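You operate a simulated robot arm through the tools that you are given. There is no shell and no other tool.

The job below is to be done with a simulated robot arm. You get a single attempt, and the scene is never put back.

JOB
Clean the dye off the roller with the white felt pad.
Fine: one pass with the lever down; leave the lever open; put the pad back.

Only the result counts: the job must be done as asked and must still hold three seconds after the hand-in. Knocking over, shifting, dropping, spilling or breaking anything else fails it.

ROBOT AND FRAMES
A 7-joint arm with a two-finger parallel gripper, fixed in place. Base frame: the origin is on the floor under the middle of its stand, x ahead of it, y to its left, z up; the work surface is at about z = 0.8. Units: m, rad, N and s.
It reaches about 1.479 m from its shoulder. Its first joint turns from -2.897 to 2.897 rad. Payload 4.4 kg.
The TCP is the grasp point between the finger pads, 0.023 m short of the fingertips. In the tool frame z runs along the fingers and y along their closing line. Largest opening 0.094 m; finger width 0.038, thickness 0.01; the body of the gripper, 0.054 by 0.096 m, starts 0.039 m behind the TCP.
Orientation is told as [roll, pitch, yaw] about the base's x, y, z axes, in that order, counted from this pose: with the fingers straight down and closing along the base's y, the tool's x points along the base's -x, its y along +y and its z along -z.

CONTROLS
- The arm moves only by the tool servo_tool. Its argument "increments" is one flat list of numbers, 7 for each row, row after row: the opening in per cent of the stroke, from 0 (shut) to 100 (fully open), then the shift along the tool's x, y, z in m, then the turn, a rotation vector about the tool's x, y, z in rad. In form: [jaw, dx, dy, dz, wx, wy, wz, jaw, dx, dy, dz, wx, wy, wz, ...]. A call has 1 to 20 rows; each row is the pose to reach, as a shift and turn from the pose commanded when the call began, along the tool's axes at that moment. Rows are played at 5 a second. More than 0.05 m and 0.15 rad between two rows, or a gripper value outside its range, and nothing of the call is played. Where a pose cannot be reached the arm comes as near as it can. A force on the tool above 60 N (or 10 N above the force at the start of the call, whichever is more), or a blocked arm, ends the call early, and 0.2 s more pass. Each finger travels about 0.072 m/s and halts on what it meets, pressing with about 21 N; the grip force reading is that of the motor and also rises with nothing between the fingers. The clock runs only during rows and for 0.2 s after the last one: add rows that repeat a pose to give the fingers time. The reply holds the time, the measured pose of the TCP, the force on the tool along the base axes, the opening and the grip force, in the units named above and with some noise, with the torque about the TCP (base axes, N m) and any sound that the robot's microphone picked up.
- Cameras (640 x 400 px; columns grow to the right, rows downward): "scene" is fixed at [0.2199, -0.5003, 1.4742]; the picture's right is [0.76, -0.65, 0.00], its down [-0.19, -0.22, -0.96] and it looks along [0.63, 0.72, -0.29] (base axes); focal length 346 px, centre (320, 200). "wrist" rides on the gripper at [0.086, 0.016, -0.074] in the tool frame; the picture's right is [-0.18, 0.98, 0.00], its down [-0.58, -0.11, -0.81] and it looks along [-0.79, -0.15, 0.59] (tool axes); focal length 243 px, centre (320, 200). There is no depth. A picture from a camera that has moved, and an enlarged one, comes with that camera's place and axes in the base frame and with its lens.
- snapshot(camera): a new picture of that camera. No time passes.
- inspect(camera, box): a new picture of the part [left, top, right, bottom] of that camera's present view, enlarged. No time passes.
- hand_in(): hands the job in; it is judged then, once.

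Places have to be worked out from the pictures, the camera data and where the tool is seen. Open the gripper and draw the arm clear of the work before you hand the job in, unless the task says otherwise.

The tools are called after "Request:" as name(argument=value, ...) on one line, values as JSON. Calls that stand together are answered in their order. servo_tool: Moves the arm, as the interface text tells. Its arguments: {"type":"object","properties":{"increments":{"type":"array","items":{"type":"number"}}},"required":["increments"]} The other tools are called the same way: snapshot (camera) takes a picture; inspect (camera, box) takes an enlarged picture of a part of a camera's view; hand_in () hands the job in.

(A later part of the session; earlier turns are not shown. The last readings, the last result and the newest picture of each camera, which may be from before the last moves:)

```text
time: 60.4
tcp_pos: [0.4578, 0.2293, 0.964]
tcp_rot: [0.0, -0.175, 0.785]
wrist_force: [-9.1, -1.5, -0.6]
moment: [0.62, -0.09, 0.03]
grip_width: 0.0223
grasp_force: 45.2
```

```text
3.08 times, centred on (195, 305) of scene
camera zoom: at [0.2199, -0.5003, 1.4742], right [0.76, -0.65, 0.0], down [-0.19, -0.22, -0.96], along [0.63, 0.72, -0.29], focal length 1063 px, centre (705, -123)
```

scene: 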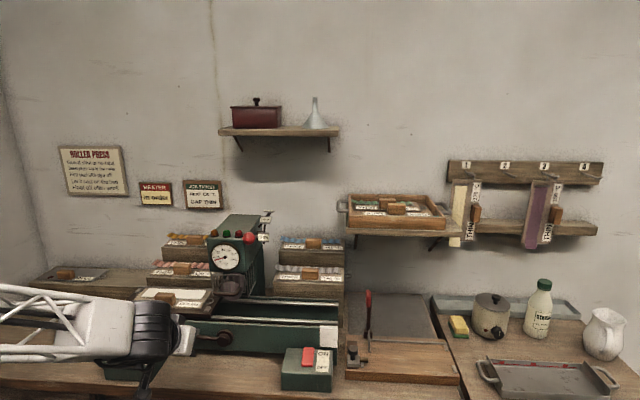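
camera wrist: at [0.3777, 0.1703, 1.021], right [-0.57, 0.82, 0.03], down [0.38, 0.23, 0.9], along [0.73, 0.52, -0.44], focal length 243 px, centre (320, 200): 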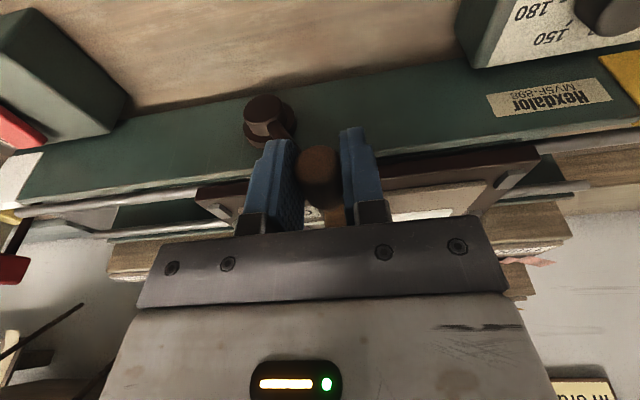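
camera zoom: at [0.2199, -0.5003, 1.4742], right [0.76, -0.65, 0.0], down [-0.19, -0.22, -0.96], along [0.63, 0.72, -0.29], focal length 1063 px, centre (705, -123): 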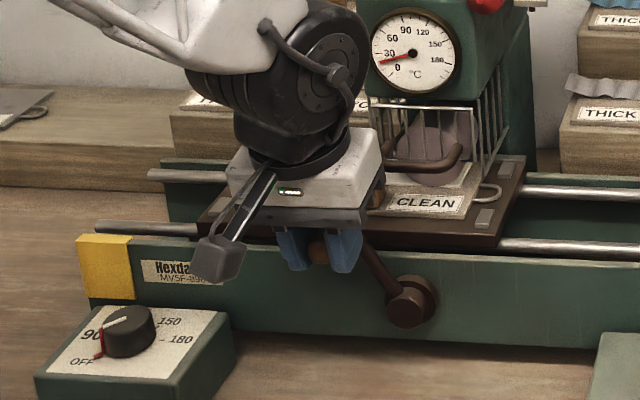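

It's running smoothly and the felt is entering under the roller. I'll continue over the top to about 75°.

Request:
servo_tool(increments=[15, -0.0007, -0.0073, -0.0038, 0, 0, 0, 15, -0.0012, -0.015, -0.0069, 0, 0, 0, 15, -0.0017, -0.0229, -0.0094, 0, 0, 0, 15, -0.002, -0.031, -0.0111, 0, 0, 0, 15, -0.0022, -0.0392, -0.0122, 0, 0, 0, 15, -0.0022, -0.0475, -0.0126, 0, 0, 0, 15, -0.0022, -0.0558, -0.0122, 0, 0, 0, 15, -0.002, -0.064, -0.0111, 0, 0, 0, 15, -0.0017, -0.0721, -0.0094, 0, 0, 0])

Request:
snapshot(camera="wrist")

Request:
inspect(camera="scene", box=[140, 230, 350, 370])

```text
time: 62.4
tcp_pos: [0.5101, 0.1769, 0.9733]
tcp_rot: [0.0, -0.174, 0.785]
wrist_force: [5.3, 12.8, -1.4]
moment: [0.33, 0.17, 0.1]
grip_width: 0.0225
grasp_force: 45.2
```

```text
taken
camera wrist: at [0.4289, 0.1191, 1.0303], right [-0.57, 0.82, 0.03], down [0.38, 0.23, 0.9], along [0.73, 0.52, -0.44], focal length 243 px, centre (320, 200)
```

wrist: 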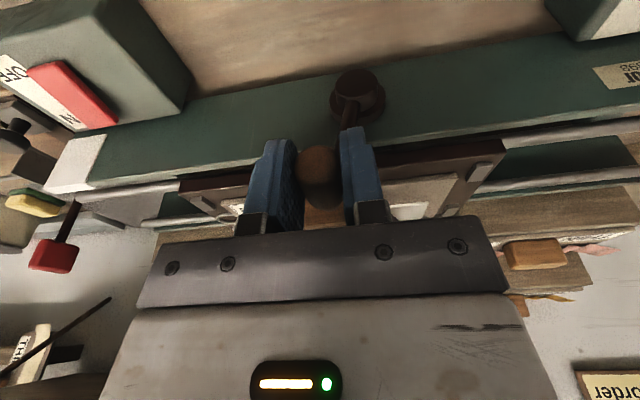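

```text
2.86 times, centred on (245, 300) of scene
camera zoom: at [0.2199, -0.5003, 1.4742], right [0.76, -0.65, 0.0], down [-0.19, -0.22, -0.96], along [0.63, 0.72, -0.29], focal length 987 px, centre (534, -86)
```

zoom: 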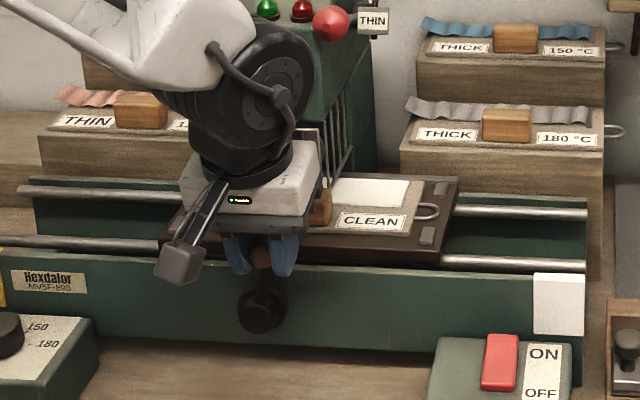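

Halfway, still with low forces. I'll continue down the right side to about 40°.

Request:
servo_tool(increments=[15, 0.0004, -0.0079, 0.0025, 0, 0, 0, 15, 0.001, -0.0155, 0.0055, 0, 0, 0, 15, 0.0017, -0.0229, 0.0094, 0, 0, 0, 15, 0.0024, -0.0299, 0.0137, 0, 0, 0, 15, 0.0033, -0.0364, 0.0187, 0, 0, 0, 15, 0.0043, -0.0426, 0.0242, 0, 0, 0, 15, 0.0053, -0.0482, 0.0302, 0, 0, 0])

Request:
snapshot(camera="wrist")

Request:
inspect(camera="scene", box=[160, 230, 370, 370])

```text
time: 64.0
tcp_pos: [0.5433, 0.1426, 0.9414]
tcp_rot: [0.001, -0.175, 0.785]
wrist_force: [-6.7, 1.4, 0.5]
moment: [0.01, 0.51, 0.16]
grip_width: 0.0226
grasp_force: 44.7
```

```text
taken
camera wrist: at [0.463, 0.0851, 1.0001], right [-0.57, 0.82, 0.03], down [0.38, 0.23, 0.9], along [0.73, 0.52, -0.44], focal length 243 px, centre (320, 200)
```

wrist: 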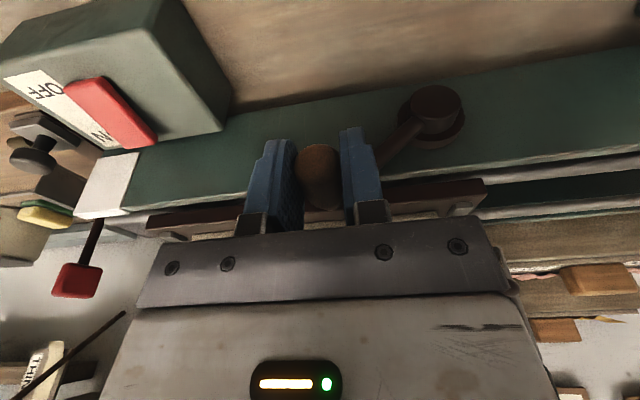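

```text
2.86 times, centred on (265, 300) of scene
camera zoom: at [0.2199, -0.5003, 1.4742], right [0.76, -0.65, 0.0], down [-0.19, -0.22, -0.96], along [0.63, 0.72, -0.29], focal length 987 px, centre (477, -86)
```

zoom: 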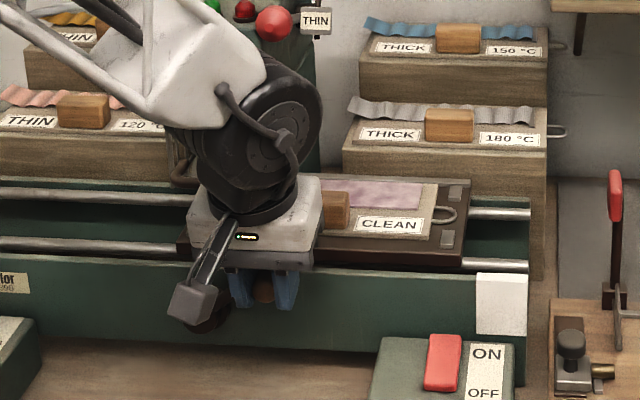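

The felt now shows purple, so it's lifting the dye. I'll finish the stroke to about 5–10°.

Request:
servo_tool(increments=[15, 0.0011, -0.005, 0.0064, 0, 0, 0, 15, 0.0024, -0.0095, 0.0133, 0, 0, 0, 15, 0.0036, -0.0133, 0.0206, 0, 0, 0, 15, 0.005, -0.0165, 0.0281, 0, 0, 0, 15, 0.0064, -0.0189, 0.0359, 0, 0, 0, 15, 0.0071, -0.02, 0.04, 0, 0, 0, 15, 0.0078, -0.0208, 0.0439, 0, 0, 0])

Request:
snapshot(camera="wrist")

Request:
inspect(camera="scene", box=[160, 230, 370, 370])

```text
time: 65.6
tcp_pos: [0.5571, 0.1284, 0.8962]
tcp_rot: [0.0, -0.176, 0.786]
wrist_force: [-1.1, 2.8, 0.9]
moment: [0.06, 0.15, -0.18]
grip_width: 0.0225
grasp_force: 45.0
```

```text
taken
camera wrist: at [0.4777, 0.0705, 0.9553], right [-0.57, 0.82, 0.03], down [0.38, 0.23, 0.9], along [0.73, 0.52, -0.44], focal length 243 px, centre (320, 200)
```

wrist: 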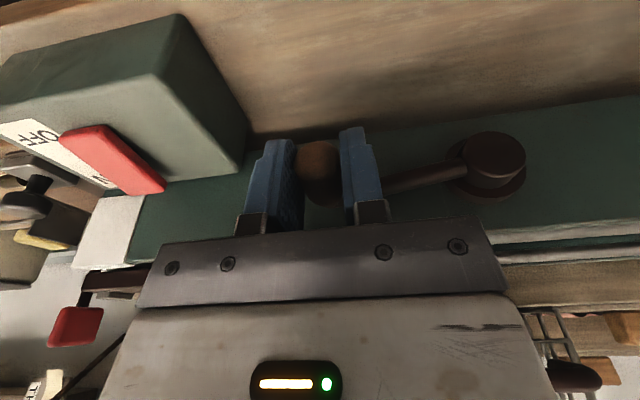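

```text
2.86 times, centred on (265, 300) of scene
camera zoom: at [0.2199, -0.5003, 1.4742], right [0.76, -0.65, 0.0], down [-0.19, -0.22, -0.96], along [0.63, 0.72, -0.29], focal length 987 px, centre (477, -86)
```

zoom: 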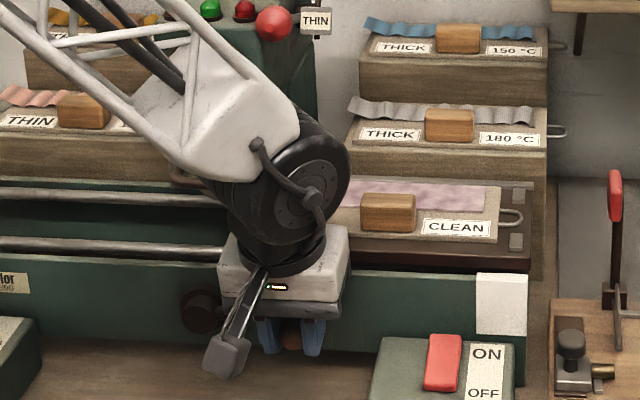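

The bed is nearly at its right end. I'll push the last few degrees to the stop.

Request:
servo_tool(increments=[15, 0.0007, -0.0006, 0.004, 0, 0, 0, 15, 0.0014, -0.0011, 0.008, 0, 0, 0, 15, 0.0021, -0.0014, 0.012, 0, 0, 0, 15, 0.0021, -0.0014, 0.012, 0, 0, 0])

Request:
inspect(camera="scene", box=[160, 230, 370, 370])

```text
time: 66.6
tcp_pos: [0.5599, 0.1279, 0.885]
tcp_rot: [0.002, -0.174, 0.784]
wrist_force: [-11.8, 17.6, -4.1]
moment: [-0.12, 0.1, 0.32]
grip_width: 0.0231
grasp_force: 10.3
```

```text
2.86 times, centred on (265, 300) of scene
camera zoom: at [0.2199, -0.5003, 1.4742], right [0.76, -0.65, 0.0], down [-0.19, -0.22, -0.96], along [0.63, 0.72, -0.29], focal length 987 px, centre (477, -86)
```

zoom: 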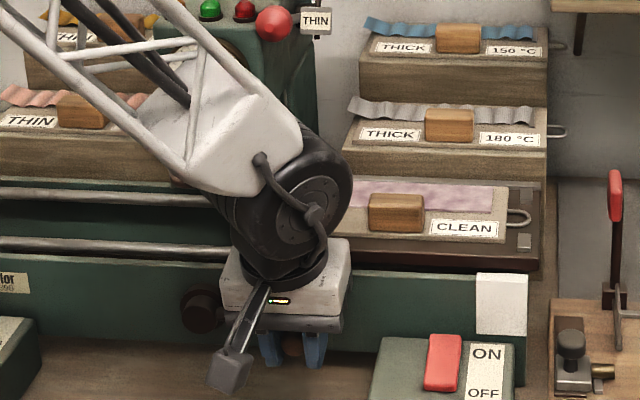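

The pass is complete: the felt is stained and the bed is at the right end. I'll release the handle and withdraw straight up.

Request:
servo_tool(increments=[25, 0, 0, 0, 0, 0, 0, 40, 0, 0, 0, 0, 0, 0, 55, 0, 0, 0, 0, 0, 0, 55, 0, 0, 0, 0, 0, 0, 55, 0, 0, -0.015, 0, 0, 0, 55, 0, 0, -0.04, 0, 0, 0, 55, 0, 0, -0.08, 0, 0, 0, 55, 0.03, 0, -0.12, 0, 0, 0, 55, 0.06, 0, -0.15, 0, 0, 0])

Request:
snapshot(camera="wrist")

Request:
inspect(camera="scene", box=[160, 210, 370, 370])

```text
time: 68.6
tcp_pos: [0.4988, 0.0671, 1.0223]
tcp_rot: [0.001, -0.175, 0.785]
wrist_force: [-0.3, -1.0, -0.5]
moment: [-0.01, -0.02, 0.0]
grip_width: 0.0521
grasp_force: 0.0
```

```text
taken
camera wrist: at [0.4186, 0.0089, 1.0808], right [-0.57, 0.82, 0.03], down [0.38, 0.23, 0.89], along [0.73, 0.52, -0.45], focal length 243 px, centre (320, 200)
```

wrist: 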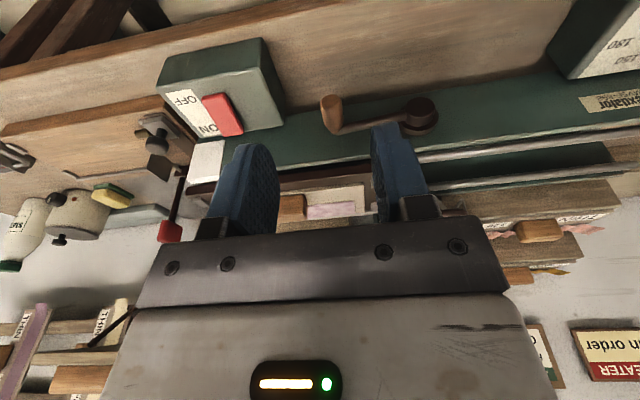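

```text
2.50 times, centred on (265, 290) of scene
camera zoom: at [0.2199, -0.5003, 1.4742], right [0.76, -0.65, 0.0], down [-0.19, -0.22, -0.96], along [0.63, 0.72, -0.29], focal length 864 px, centre (458, -25)
```

zoom: 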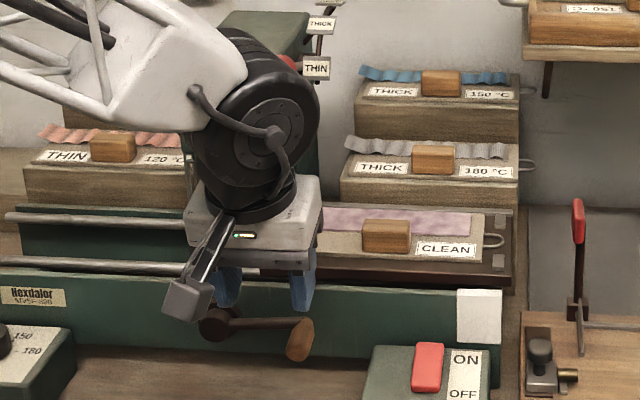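

The crank and bed are staying put. I'll close the jaws, tilt to 45° and line up in front of the lever ball to push it back up to OPEN from below.

Request:
servo_tool(increments=[30, -0.0166, 0.0061, -0.0251, 0, -0.122, 0, 10, -0.0332, 0.0121, -0.0502, 0, -0.244, 0, 0, -0.0499, 0.0182, -0.0753, 0, -0.366, 0, 0, -0.0665, 0.0242, -0.1004, 0, -0.488, 0, 0, -0.0831, 0.0303, -0.1255, 0, -0.61, 0, 0, -0.0831, 0.0303, -0.1255, 0, -0.61, 0])

Request:
snapshot(camera="wrist")

Request:
inspect(camera="scene", box=[180, 190, 310, 290])

```text
time: 70.0
tcp_pos: [0.5204, 0.1309, 1.1601]
tcp_rot: [0.0, -0.786, 0.786]
wrist_force: [-0.6, 0.3, -0.5]
moment: [-0.05, -0.03, -0.01]
grip_width: 0.0002
grasp_force: 20.9
```

```text
taken
camera wrist: at [0.4286, 0.0615, 1.1518], right [-0.6, 0.79, 0.13], down [-0.04, -0.19, 0.98], along [0.8, 0.59, 0.14], focal length 243 px, centre (320, 200)
```

wrist: 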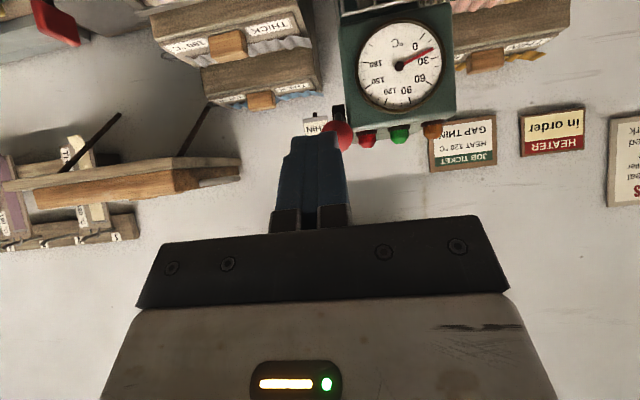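

```text
4.00 times, centred on (245, 240) of scene
camera zoom: at [0.2199, -0.5003, 1.4742], right [0.76, -0.65, 0.0], down [-0.19, -0.22, -0.96], along [0.63, 0.72, -0.29], focal length 1382 px, centre (620, 40)
```

zoom: 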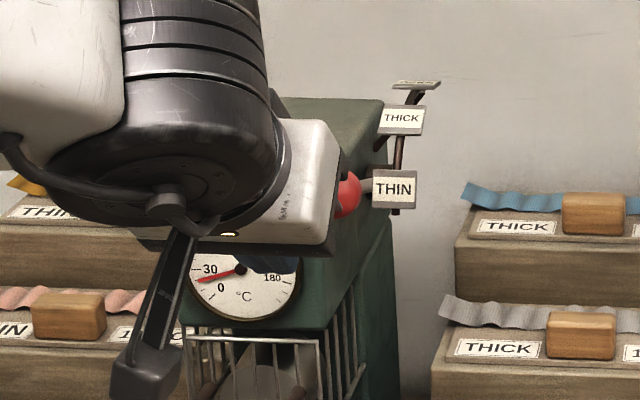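

The ball is where expected, just behind the fingertips in view. I'll slide the closed fingers forward and down to just under the ball, staying right of the head's side face.

Request:
servo_tool(increments=[0, -0.011, -0.001, 0.022, 0, 0, 0, 0, -0.0219, -0.002, 0.0446, 0, 0, 0, 0, -0.0219, -0.002, 0.075, 0, 0, 0, 0, -0.0219, -0.002, 0.1045, 0, 0, 0, 0, -0.0219, -0.002, 0.1045, 0, 0, 0])

Request:
snapshot(camera="wrist")

Request:
inspect(camera="scene", box=[180, 190, 310, 290])

```text
time: 71.2
tcp_pos: [0.5848, 0.1918, 1.1018]
tcp_rot: [0.0, -0.786, 0.786]
wrist_force: [0.6, 0.9, -0.1]
moment: [-0.01, 0.0, -0.04]
grip_width: 0.0
grasp_force: 20.9
```

```text
taken
camera wrist: at [0.4927, 0.1231, 1.0932], right [-0.6, 0.79, 0.13], down [-0.04, -0.19, 0.98], along [0.8, 0.59, 0.14], focal length 243 px, centre (320, 200)
```

wrist: 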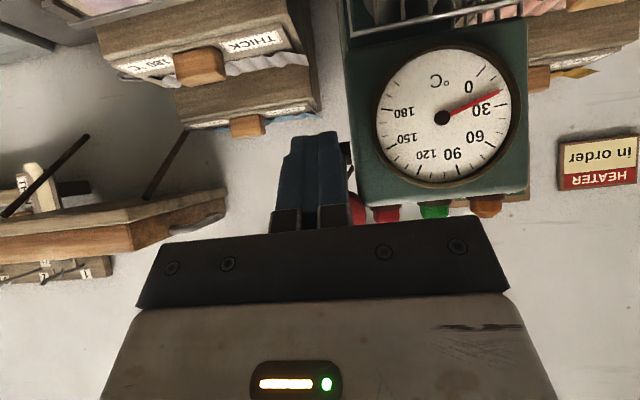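

```text
4.00 times, centred on (245, 240) of scene
camera zoom: at [0.2199, -0.5003, 1.4742], right [0.76, -0.65, 0.0], down [-0.19, -0.22, -0.96], along [0.63, 0.72, -0.29], focal length 1382 px, centre (620, 40)
```

zoom: 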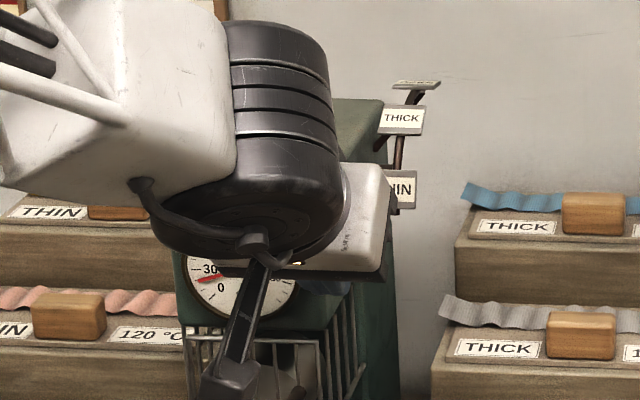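

The fingers are under the ball with no contact yet. I'll push up and back along the arc toward the THICK position.

Request:
servo_tool(increments=[0, -0.01, 0, 0, 0, 0, 0, 0, -0.0155, 0, 0, 0, 0, 0, 0, -0.023, 0, -0.0035, 0, 0, 0, 0, -0.0303, 0, -0.0066, 0, 0, 0, 0, -0.0405, 0, -0.0095, 0, 0, 0, 0, -0.0509, 0, -0.012, 0, 0, 0, 0, -0.0615, 0, -0.0132, 0, 0, 0, 0, -0.072, 0, -0.0139, 0, 0, 0, 0, -0.072, 0, -0.0139, 0, 0, 0])

Request:
snapshot(camera="wrist")

Request:
inspect(camera="scene", box=[180, 170, 310, 270])

```text
time: 73.2
tcp_pos: [0.6142, 0.2215, 1.1627]
tcp_rot: [0.0, -0.784, 0.785]
wrist_force: [-0.9, 0.0, -0.6]
moment: [-0.02, -0.01, -0.01]
grip_width: 0.0001
grasp_force: 20.9
```

```text
taken
camera wrist: at [0.5221, 0.1524, 1.154], right [-0.6, 0.79, 0.13], down [-0.04, -0.19, 0.98], along [0.8, 0.59, 0.14], focal length 243 px, centre (320, 200)
```

wrist: 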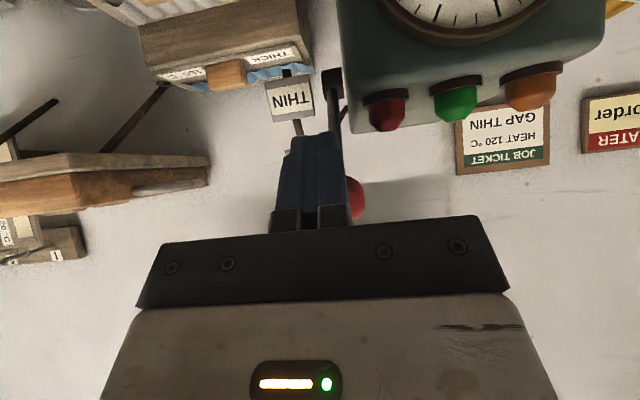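

```text
4.00 times, centred on (245, 220) of scene
camera zoom: at [0.2199, -0.5003, 1.4742], right [0.76, -0.65, 0.0], down [-0.19, -0.22, -0.96], along [0.63, 0.72, -0.29], focal length 1382 px, centre (620, 120)
```

zoom: 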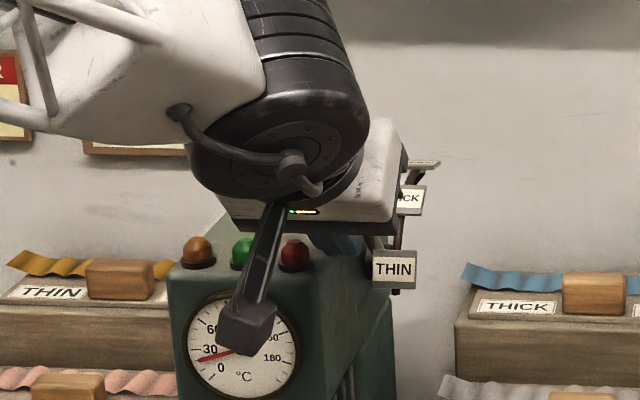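

The ball is following. I'll continue pushing through THICK toward OPEN.

Request:
servo_tool(increments=[0, -0.0178, 0, 0.0014, 0, 0, 0, 0, -0.0316, 0, 0.0041, 0, 0, 0, 0, -0.0416, 0, 0.0078, 0, 0, 0, 0, -0.0515, 0, 0.0115, 0, 0, 0, 0, -0.0607, 0, 0.0168, 0, 0, 0, 0, -0.0699, 0, 0.0221, 0, 0, 0, 0, -0.0781, 0, 0.0289, 0, 0, 0, 0, -0.0863, 0, 0.0357, 0, 0, 0, 0, -0.0863, 0, 0.0357, 0, 0, 0])

Request:
snapshot(camera="wrist")

Request:
inspect(camera="scene", box=[190, 150, 320, 250])

```text
time: 75.2
tcp_pos: [0.6752, 0.2821, 1.1995]
tcp_rot: [-0.001, -0.786, 0.786]
wrist_force: [0.5, 0.4, 0.4]
moment: [-0.03, 0.02, -0.02]
grip_width: 0.0
grasp_force: 20.9
```

```text
taken
camera wrist: at [0.5835, 0.2136, 1.1903], right [-0.6, 0.79, 0.13], down [-0.04, -0.19, 0.98], along [0.8, 0.59, 0.14], focal length 243 px, centre (320, 200)
```

wrist: 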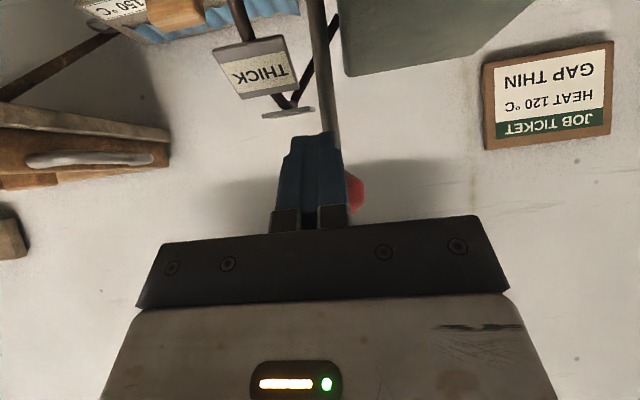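

```text
4.00 times, centred on (255, 200) of scene
camera zoom: at [0.2199, -0.5003, 1.4742], right [0.76, -0.65, 0.0], down [-0.19, -0.22, -0.96], along [0.63, 0.72, -0.29], focal length 1382 px, centre (580, 200)
```

zoom: 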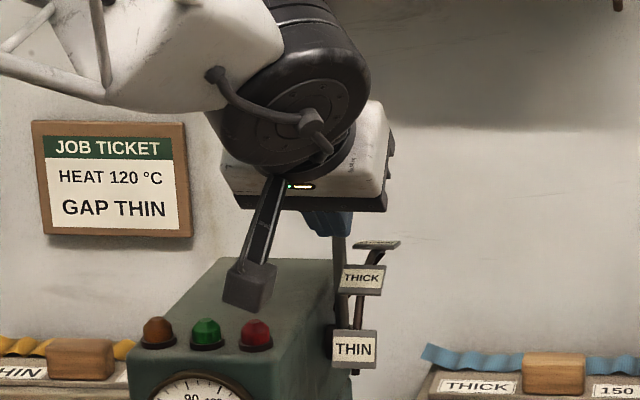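

The lever is nearly at OPEN. I'll push the remaining few degrees gently until I feel the stop.

Request:
servo_tool(increments=[0, -0.0055, 0, 0.006, 0, 0, 0, 0, -0.0106, 0, 0.0122, 0, 0, 0, 0, -0.014, 0, 0.0145, 0, 0, 0, 0, -0.014, 0, 0.0145, 0, 0, 0])

Request:
snapshot(camera="wrist")

Request:
inspect(camera="scene", box=[190, 150, 320, 250])

```text
time: 76.2
tcp_pos: [0.688, 0.2948, 1.1981]
tcp_rot: [-0.002, -0.782, 0.784]
wrist_force: [-32.6, -46.9, -2.3]
moment: [-0.17, 0.24, -0.05]
grip_width: 0.0002
grasp_force: 20.9
```

```text
taken
camera wrist: at [0.5967, 0.2266, 1.1891], right [-0.6, 0.79, 0.13], down [-0.03, -0.19, 0.98], along [0.8, 0.59, 0.14], focal length 243 px, centre (320, 200)
```

wrist: 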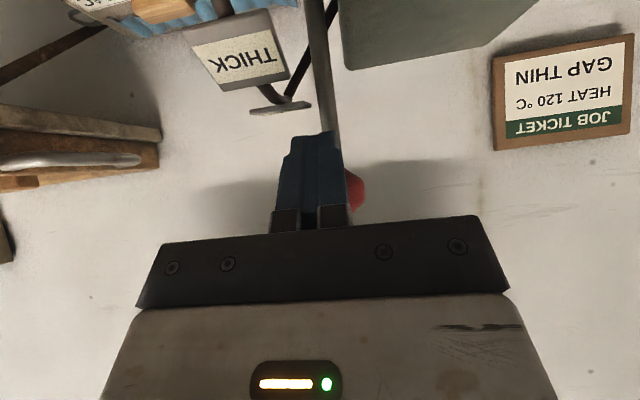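

```text
4.00 times, centred on (255, 200) of scene
camera zoom: at [0.2199, -0.5003, 1.4742], right [0.76, -0.65, 0.0], down [-0.19, -0.22, -0.96], along [0.63, 0.72, -0.29], focal length 1382 px, centre (580, 200)
```

zoom: 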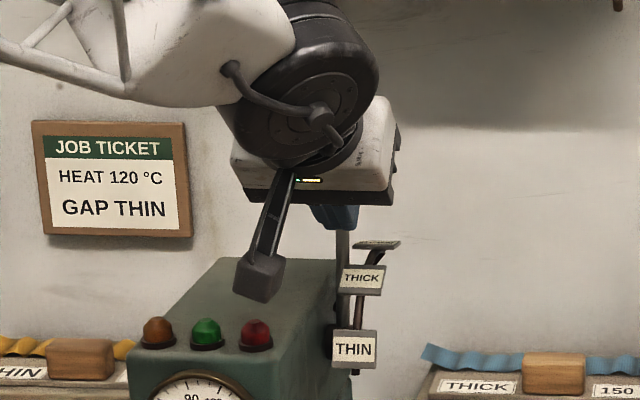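

56 N against the push means the lever is at its OPEN stop. I'll back off and check.

Request:
servo_tool(increments=[0, 0.008, 0, -0.003, 0, 0, 0, 0, 0.02, 0, -0.02, 0, 0, 0, 0, 0.03, 0, -0.05, 0, 0, 0, 0, 0.03, 0, -0.09, 0, 0, 0, 0, 0.03, 0, -0.13, 0, 0, 0, 0, 0.03, 0, -0.17, 0, 0, 0, 0, 0.03, 0, -0.21, 0, 0, 0])

Request:
snapshot(camera="scene")

Request:
inspect(camera="scene", box=[190, 170, 320, 320])

```text
time: 77.8
tcp_pos: [0.5698, 0.1768, 1.3245]
tcp_rot: [0.003, -0.783, 0.785]
wrist_force: [-0.8, 0.1, -0.3]
moment: [0.05, -0.01, 0.01]
grip_width: 0.0001
grasp_force: 20.6
```

```text
taken
```

scene: 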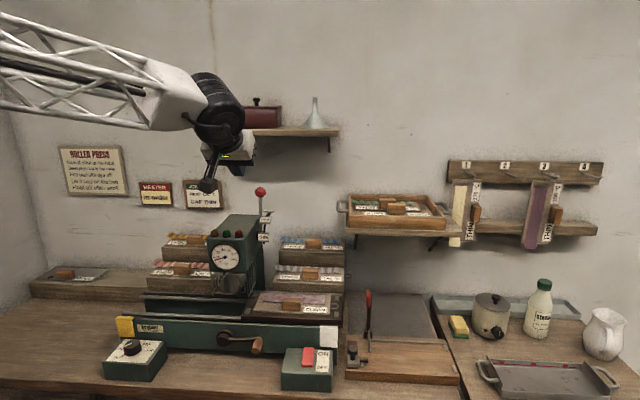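

```text
2.67 times, centred on (255, 245) of scene
camera zoom: at [0.2199, -0.5003, 1.4742], right [0.76, -0.65, 0.0], down [-0.19, -0.22, -0.96], along [0.63, 0.72, -0.29], focal length 921 px, centre (493, 80)
```

zoom: 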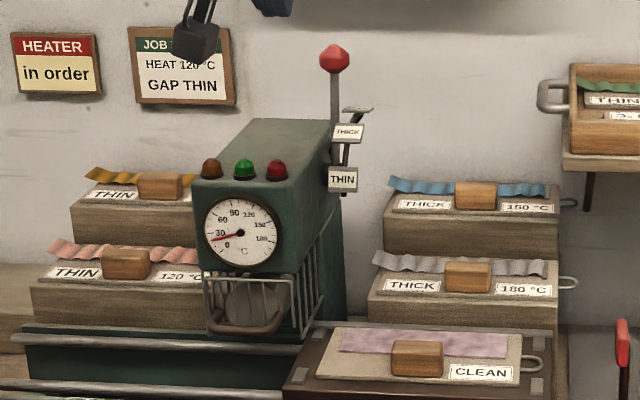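

The lever is back at OPEN and the roller is raised. I'll compare the roller's colour and locate the pad.

Request:
inspect(camera="scene", box=[200, 265, 260, 305])

Request:
inspect(camera="scene", box=[230, 280, 350, 350])

Request:
snapshot(camera="wrist")

```text
10.00 times, centred on (230, 285) of scene
camera zoom: at [0.2199, -0.5003, 1.4742], right [0.76, -0.65, 0.0], down [-0.19, -0.22, -0.96], along [0.63, 0.72, -0.29], focal length 3455 px, centre (1220, -650)
```

zoom: 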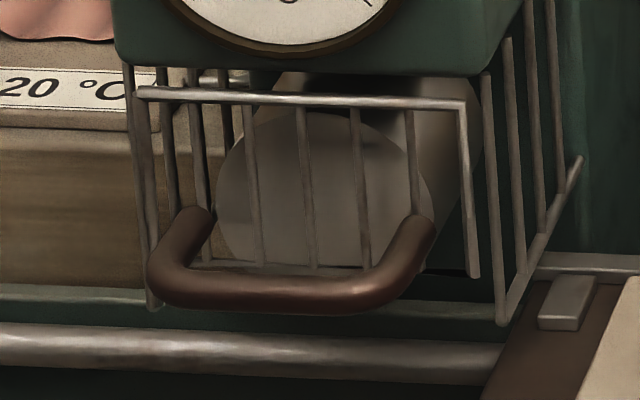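

```text
5.33 times, centred on (290, 315) of scene
camera zoom: at [0.2199, -0.5003, 1.4742], right [0.76, -0.65, 0.0], down [-0.19, -0.22, -0.96], along [0.63, 0.72, -0.29], focal length 1843 px, centre (480, -413)
```

zoom: 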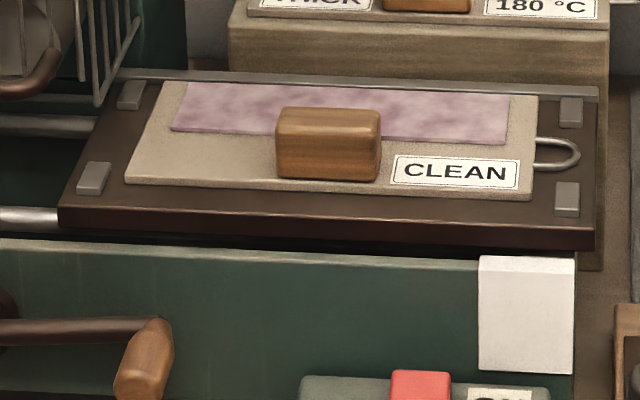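

```text
taken
camera wrist: at [0.4779, 0.1083, 1.3164], right [-0.6, 0.79, 0.13], down [-0.03, -0.19, 0.98], along [0.8, 0.59, 0.14], focal length 243 px, centre (320, 200)
```

wrist: 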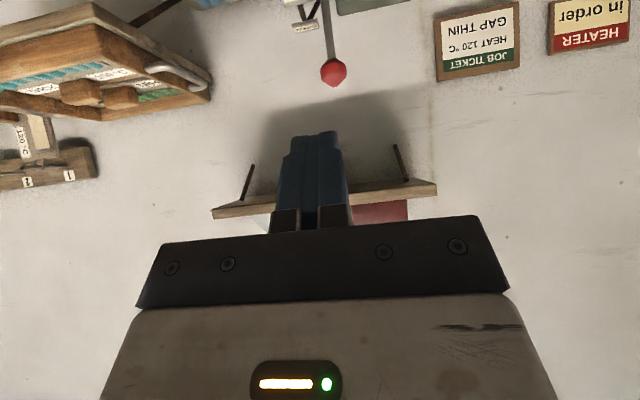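

The roller is now clean grey and the felt carries the dye. I'll fetch the pad from the right end of the bed with the fingers closing along the block's length at yaw 45°, which keeps the camera bracket away from the press head. First I'll move above it and straighten the tool.

Request:
servo_tool(increments=[20, 0.0239, -0.0168, 0.0173, 0, 0.131, 0, 50, 0.0477, -0.0337, 0.0345, 0, 0.262, 0, 80, 0.0716, -0.0505, 0.0518, 0, 0.393, 0, 80, 0.0955, -0.0673, 0.0691, 0, 0.524, 0, 80, 0.1193, -0.0842, 0.0863, 0, 0.655, 0, 80, 0.1432, -0.101, 0.1036, 0, 0.785, 0, 80, 0.1432, -0.101, 0.1036, 0, 0.785, 0])

Request:
snapshot(camera="wrist")

Request:
inspect(camera="wrist", box=[230, 50, 450, 190])

```text
time: 79.4
tcp_pos: [0.6207, 0.0862, 1.1511]
tcp_rot: [0.0, 0.001, 0.785]
wrist_force: [-0.5, 0.1, 0.2]
moment: [0.0, 0.0, 0.02]
grip_width: 0.0753
grasp_force: 0.2
```

```text
taken
camera wrist: at [0.5483, 0.0363, 1.2253], right [-0.56, 0.83, 0.0], down [0.49, 0.33, 0.81], along [0.66, 0.45, -0.59], focal length 243 px, centre (320, 200)
```

wrist: 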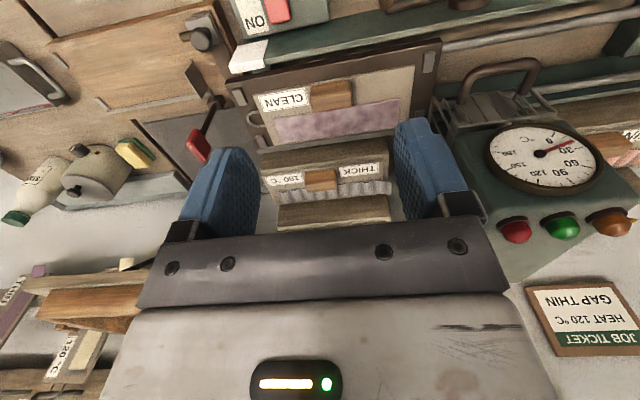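

```text
2.86 times, centred on (340, 120) of wrist
camera zoom: at [0.5483, 0.0363, 1.2253], right [-0.56, 0.83, 0.0], down [0.49, 0.33, 0.81], along [0.66, 0.45, -0.59], focal length 693 px, centre (263, 429)
```

zoom: 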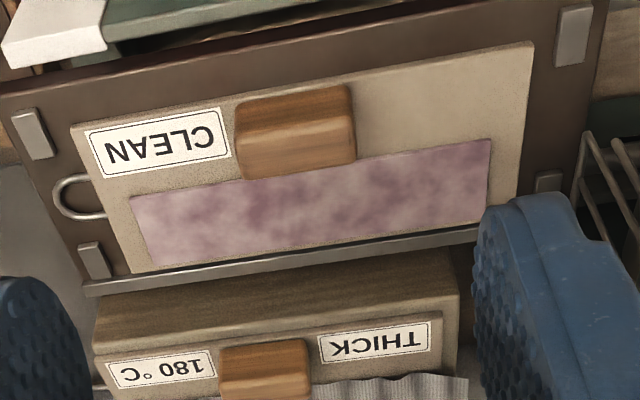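

Block centre on the bed: s=0.378, n=0.576, top z≈0.962, and the carrier is still square. I'll lean the hand back 15° to keep the wrist clear of the lever's notch plate and move above the block.

Request:
servo_tool(increments=[80, -0.0174, 0, 0.037, 0, -0.0873, 0, 80, -0.0348, 0, 0.0741, 0, -0.1747, 0, 80, -0.0522, 0, 0.1111, 0, -0.262, 0, 80, -0.0522, 0, 0.1111, 0, -0.262, 0])

Request:
snapshot(camera="wrist")

Request:
inspect(camera="scene", box=[210, 190, 370, 340])

```text
time: 80.4
tcp_pos: [0.659, 0.1235, 1.04]
tcp_rot: [-0.001, -0.264, 0.786]
wrist_force: [0.2, -0.2, -0.4]
moment: [0.0, 0.03, -0.04]
grip_width: 0.0752
grasp_force: 0.2
```

```text
taken
camera wrist: at [0.5746, 0.0625, 1.0891], right [-0.57, 0.82, 0.05], down [0.33, 0.17, 0.93], along [0.76, 0.54, -0.36], focal length 243 px, centre (320, 200)
```

wrist: 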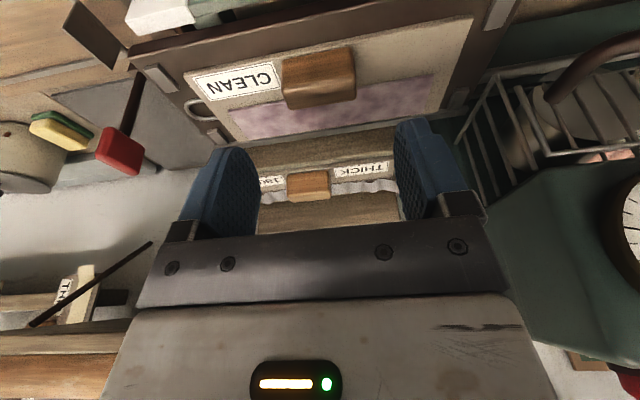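

```text
2.67 times, centred on (290, 265) of scene
camera zoom: at [0.2199, -0.5003, 1.4742], right [0.76, -0.65, 0.0], down [-0.19, -0.22, -0.96], along [0.63, 0.72, -0.29], focal length 921 px, centre (400, 27)
```

zoom: 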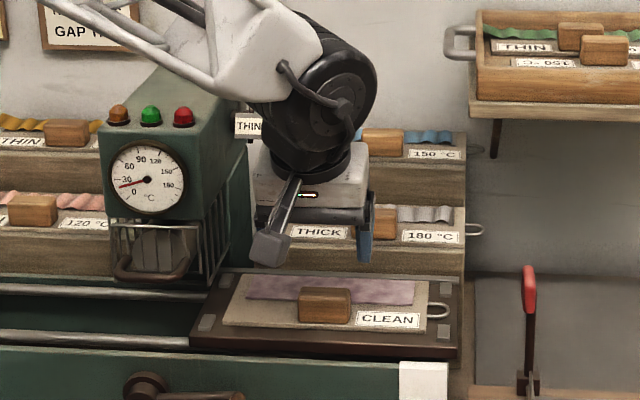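

Request:
inspect(camera="wrist", box=[240, 20, 400, 140])

```text
3.33 times, centred on (320, 80) of wrist
camera zoom: at [0.5746, 0.0625, 1.0891], right [-0.57, 0.82, 0.05], down [0.33, 0.17, 0.93], along [0.76, 0.54, -0.36], focal length 809 px, centre (320, 600)
```

zoom: 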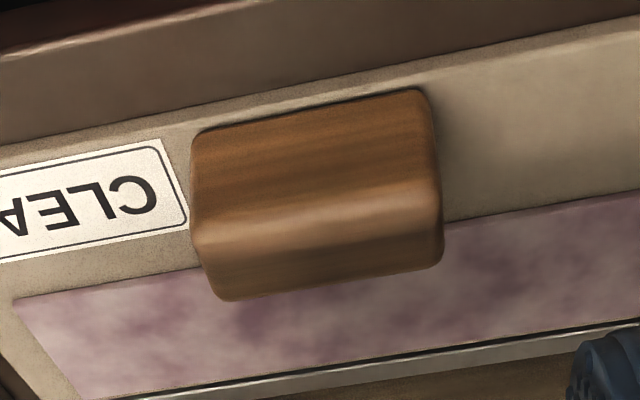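

Alignment is good: the block's top-face centre is on the approach line. I'll descend 7.5 cm.

Request:
servo_tool(increments=[80, 0, 0, 0.03, 0, 0, 0, 80, 0, 0, 0.055, 0, 0, 0, 80, -0.001, 0.0005, 0.068, 0, 0, 0, 80, -0.001, 0.0005, 0.0752, 0, 0, 0, 80, -0.001, 0.0005, 0.0752, 0, 0, 0])

Request:
snapshot(camera="wrist")

Request:
inspect(camera="scene", box=[220, 230, 360, 340])

```text
time: 81.6
tcp_pos: [0.6731, 0.1382, 0.9681]
tcp_rot: [-0.001, -0.262, 0.786]
wrist_force: [0.2, 0.4, 0.1]
moment: [0.02, 0.03, -0.03]
grip_width: 0.0752
grasp_force: 0.1
```

```text
taken
camera wrist: at [0.5878, 0.0766, 1.0171], right [-0.57, 0.82, 0.05], down [0.33, 0.17, 0.93], along [0.75, 0.54, -0.37], focal length 243 px, centre (320, 200)
```

wrist: 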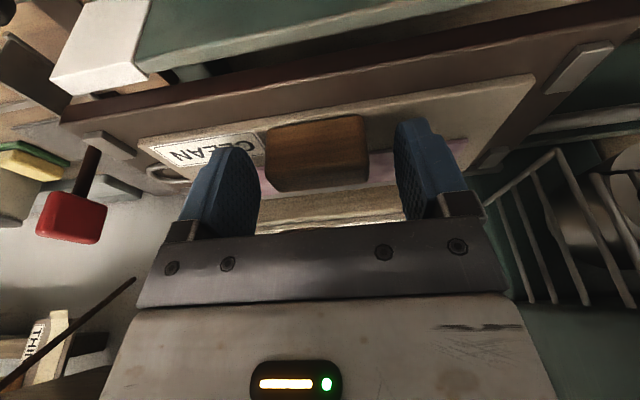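

```text
3.64 times, centred on (290, 285) of scene
camera zoom: at [0.2199, -0.5003, 1.4742], right [0.76, -0.65, 0.0], down [-0.19, -0.22, -0.96], along [0.63, 0.72, -0.29], focal length 1256 px, centre (429, -109)
```

zoom: 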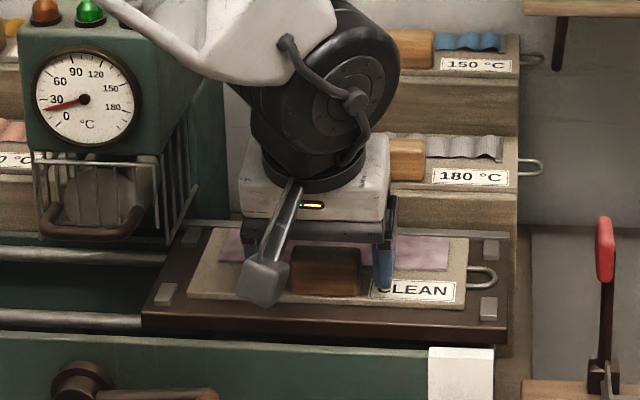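

The block is between the fingers. I'll close gently.

Request:
servo_tool(increments=[65, 0, 0, 0, 0, 0, 0, 55, 0, 0, 0, 0, 0, 0, 45, 0, 0, 0, 0, 0, 0, 35, 0, 0, 0, 0, 0, 0, 35, 0, 0, 0, 0, 0, 0, 35, 0, 0, 0, 0, 0, 0])

Request:
snapshot(camera="wrist")

```text
time: 83.0
tcp_pos: [0.6705, 0.1393, 0.9684]
tcp_rot: [-0.001, -0.261, 0.785]
wrist_force: [0.2, 0.4, 0.0]
moment: [0.05, 0.03, -0.03]
grip_width: 0.0497
grasp_force: 21.2
```

```text
taken
camera wrist: at [0.5879, 0.0765, 1.0172], right [-0.57, 0.82, 0.05], down [0.33, 0.17, 0.93], along [0.75, 0.54, -0.37], focal length 243 px, centre (320, 200)
```

wrist: 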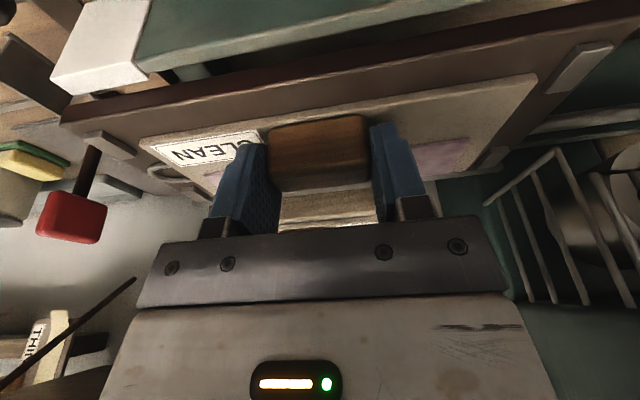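

The grip is good (49.7 mm, 21 N). I'll lift 3 cm straight up and check the pad stays level.

Request:
servo_tool(increments=[30, -0.0013, 0, -0.0048, 0, 0, 0, 30, -0.0039, 0, -0.0145, 0, 0, 0, 30, -0.0078, 0, -0.029, 0, 0, 0, 30, -0.0078, 0, -0.029, 0, 0, 0])

Request:
snapshot(camera="wrist")

Request:
inspect(camera="scene", box=[220, 230, 360, 340])

```text
time: 84.0
tcp_pos: [0.6719, 0.1378, 0.998]
tcp_rot: [0.001, -0.264, 0.786]
wrist_force: [-0.7, 0.3, -0.6]
moment: [-0.03, 0.01, 0.04]
grip_width: 0.0495
grasp_force: 20.9
```

```text
taken
camera wrist: at [0.5876, 0.0768, 1.0471], right [-0.57, 0.82, 0.05], down [0.33, 0.17, 0.93], along [0.75, 0.54, -0.37], focal length 243 px, centre (320, 200)
```

wrist: 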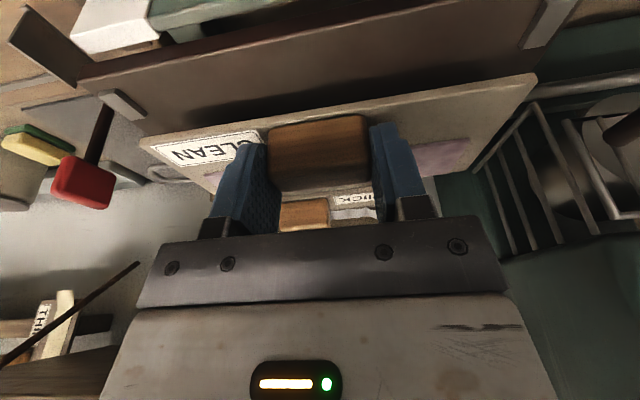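

```text
3.64 times, centred on (290, 285) of scene
camera zoom: at [0.2199, -0.5003, 1.4742], right [0.76, -0.65, 0.0], down [-0.19, -0.22, -0.96], along [0.63, 0.72, -0.29], focal length 1256 px, centre (429, -109)
```

zoom: 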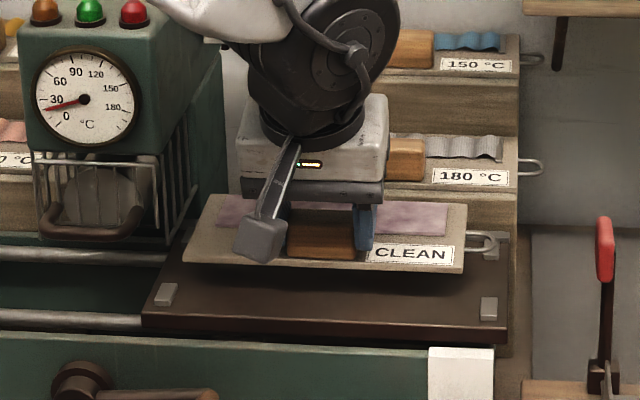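

The pad is level. I'll draw it back in front of the press, clear of the guard and dial, then carry it left.

Request:
servo_tool(increments=[30, 0.0263, 0, -0.02, 0, 0, 0, 30, 0.0527, 0, -0.04, 0, 0, 0, 30, 0.079, 0, -0.06, 0, 0, 0, 30, 0.1053, 0, -0.08, 0, 0, 0, 30, 0.1053, 0.04, -0.08, 0, 0, 0, 30, 0.1053, 0.08, -0.08, 0, 0, 0, 30, 0.1053, 0.12, -0.08, 0, 0, 0, 30, 0.1053, 0.16, -0.08, 0, 0, 0, 30, 0.1053, 0.2, -0.08, 0, 0, 0, 30, 0.1053, 0.24, -0.08, 0, 0, 0, 30, 0.1053, 0.28, -0.08, 0, 0, 0])

Request:
snapshot(camera="scene")

Request:
snapshot(camera="wrist")

```text
time: 86.4
tcp_pos: [0.3872, 0.2504, 1.0475]
tcp_rot: [0.0, -0.263, 0.784]
wrist_force: [0.4, -1.1, -0.1]
moment: [-0.03, 0.01, -0.02]
grip_width: 0.0497
grasp_force: 21.5
```

```text
taken
```

scene: 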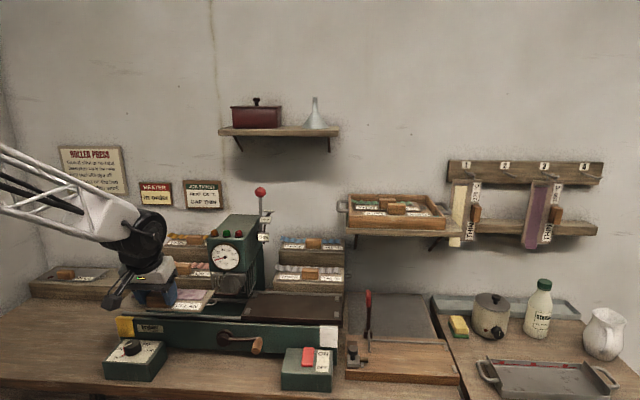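

```text
taken
camera wrist: at [0.3031, 0.1885, 1.0968], right [-0.57, 0.82, 0.05], down [0.33, 0.17, 0.93], along [0.75, 0.54, -0.37], focal length 243 px, centre (320, 200)
```

wrist: 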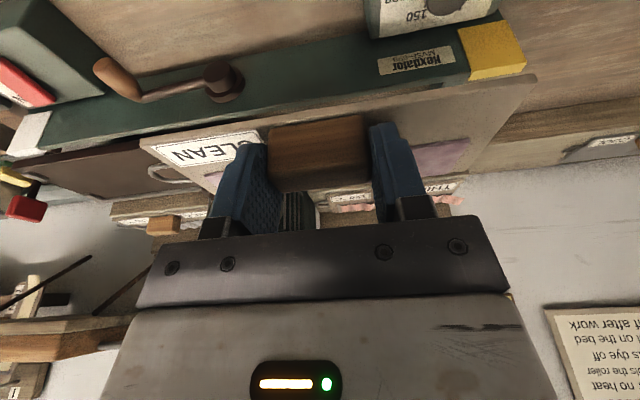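

Clear so far. I'll continue left to s≈−0.2185, then push back toward the shelf while staying high.

Request:
servo_tool(increments=[30, 0, 0.04, 0, 0, 0, 0, 30, 0, 0.08, 0, 0, 0, 0, 30, 0, 0.12, 0, 0, 0, 0, 30, 0, 0.16, 0, 0, 0, 0, 30, 0, 0.2, 0, 0, 0, 0, 30, 0, 0.24, 0, 0, 0, 0, 30, 0, 0.28, 0, 0, 0, 0, 30, 0, 0.315, 0, 0, 0, 0, 30, -0.0386, 0.315, 0.0104, 0, 0, 0, 30, -0.0773, 0.315, 0.0207, 0, 0, 0, 30, -0.1159, 0.315, 0.0311, 0, 0, 0, 30, -0.1546, 0.315, 0.0414, 0, 0, 0, 30, -0.1932, 0.315, 0.0518, 0, 0, 0, 30, -0.1932, 0.315, 0.0518, 0, 0, 0])

Request:
snapshot(camera="scene")

Request:
snapshot(camera="wrist")

```text
time: 89.4
tcp_pos: [0.3052, 0.6124, 1.0468]
tcp_rot: [0.001, -0.261, 0.786]
wrist_force: [-0.5, 0.0, -1.7]
moment: [-0.06, 0.02, 0.01]
grip_width: 0.0496
grasp_force: 20.8
```

```text
taken
```

scene: 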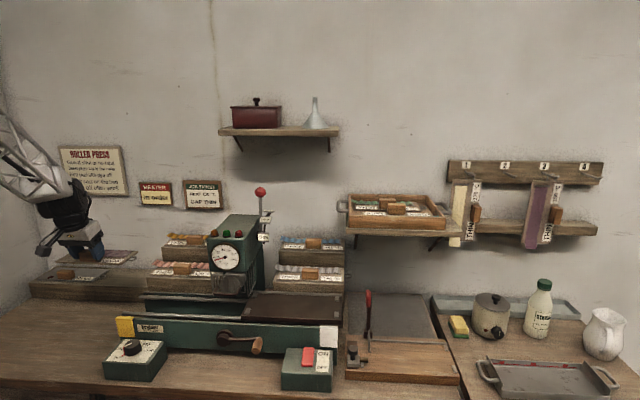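

```text
taken
camera wrist: at [0.2224, 0.5521, 1.0959], right [-0.57, 0.82, 0.05], down [0.33, 0.17, 0.93], along [0.76, 0.54, -0.37], focal length 243 px, centre (320, 200)
```

wrist: 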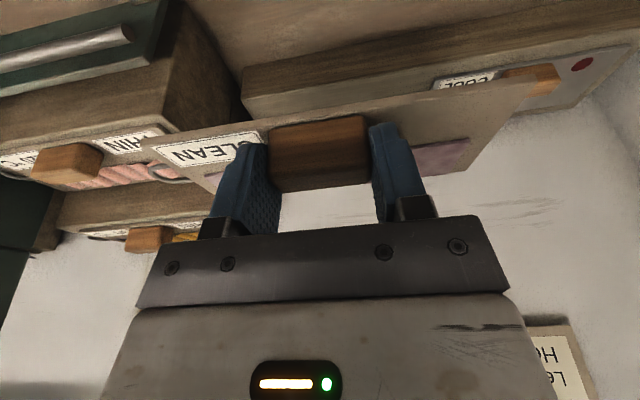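

All clear. I'll go on to above the pad's home spot at n≈0.796, still high.

Request:
servo_tool(increments=[30, -0.0355, 0, 0.0095, 0, 0, 0, 30, -0.071, 0, 0.019, 0, 0, 0, 30, -0.1065, 0, 0.0286, 0, 0, 0, 30, -0.142, 0, 0.0381, 0, 0, 0, 30, -0.142, 0, 0.0381, 0, 0, 0])

Request:
inspect(camera="scene", box=[20, 200, 220, 330])

Request:
snapshot(camera="wrist")

```text
time: 90.6
tcp_pos: [0.41, 0.7171, 1.0468]
tcp_rot: [0.0, -0.262, 0.784]
wrist_force: [0.5, 0.7, -0.8]
moment: [0.0, 0.04, -0.01]
grip_width: 0.0496
grasp_force: 21.2
```

```text
3.08 times, centred on (120, 265) of scene
camera zoom: at [0.2199, -0.5003, 1.4742], right [0.76, -0.65, 0.0], down [-0.19, -0.22, -0.96], along [0.63, 0.72, -0.29], focal length 1063 px, centre (935, 0)
```

zoom: 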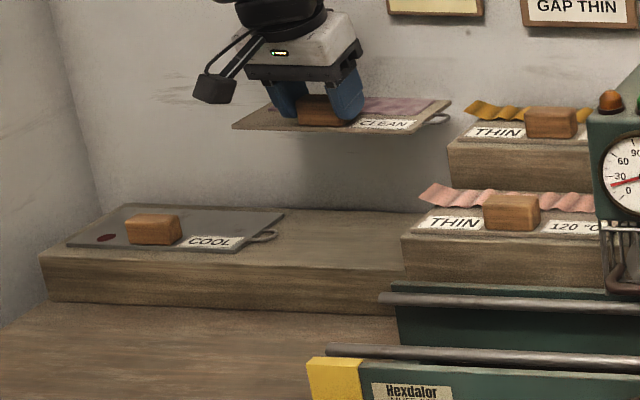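

```text
taken
camera wrist: at [0.3265, 0.6559, 1.0965], right [-0.57, 0.82, 0.05], down [0.33, 0.17, 0.93], along [0.76, 0.54, -0.37], focal length 243 px, centre (320, 200)
```

wrist: 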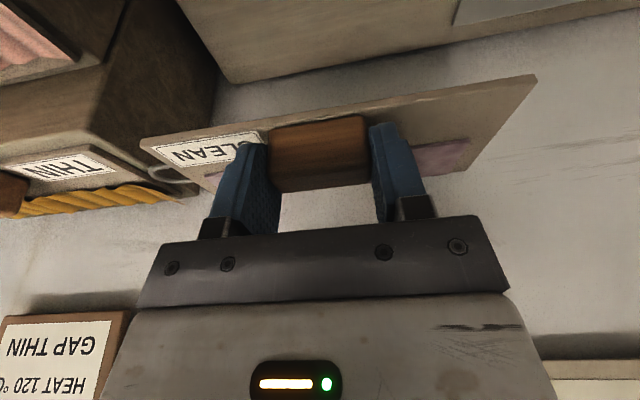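

I'm over the home spot. I'll descend to about 5 cm above the shelf while still offset 12 mm left, then shift to the final sideways position.

Request:
servo_tool(increments=[30, 0.007, 0, 0.0245, 0, 0, 0, 30, 0.0137, 0, 0.049, 0, 0, 0, 30, 0.0205, 0, 0.0737, 0, 0, 0, 30, 0.0274, 0, 0.0983, 0, 0, 0, 30, 0.0274, -0.006, 0.0983, 0, 0, 0, 30, 0.0274, -0.0117, 0.0983, 0, 0, 0, 30, 0.0274, -0.0117, 0.0983, 0, 0, 0])

Request:
inspect(camera="scene", box=[40, 220, 200, 320])

Request:
snapshot(camera="wrist")

```text
time: 92.2
tcp_pos: [0.4165, 0.7081, 0.9467]
tcp_rot: [0.0, -0.264, 0.785]
wrist_force: [-0.5, 0.2, -1.2]
moment: [-0.03, 0.0, -0.02]
grip_width: 0.0499
grasp_force: 21.2
```

```text
4.00 times, centred on (120, 270) of scene
camera zoom: at [0.2199, -0.5003, 1.4742], right [0.76, -0.65, 0.0], down [-0.19, -0.22, -0.96], along [0.63, 0.72, -0.29], focal length 1382 px, centre (1120, -80)
```

zoom: 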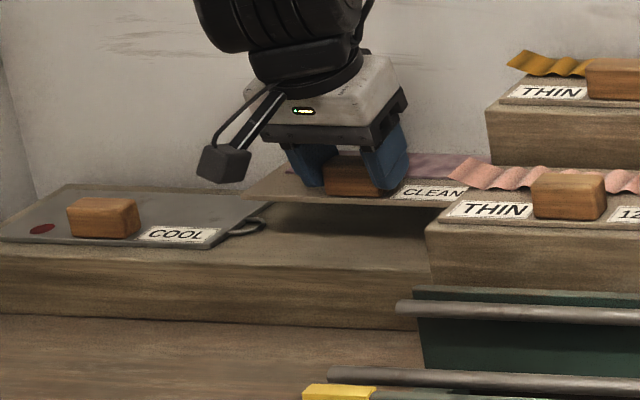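

```text
taken
camera wrist: at [0.3338, 0.6468, 0.9949], right [-0.57, 0.82, 0.05], down [0.33, 0.17, 0.93], along [0.75, 0.54, -0.37], focal length 243 px, centre (320, 200)
```

wrist: 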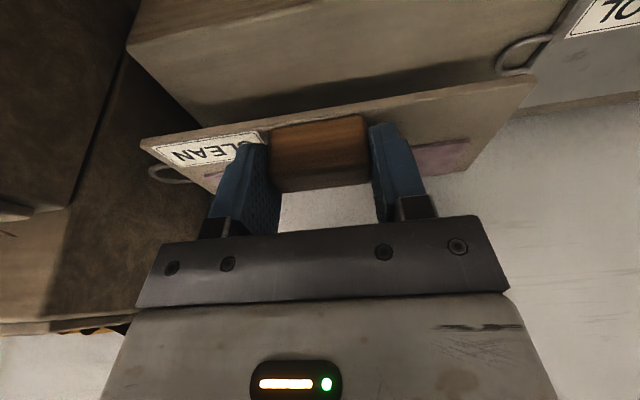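

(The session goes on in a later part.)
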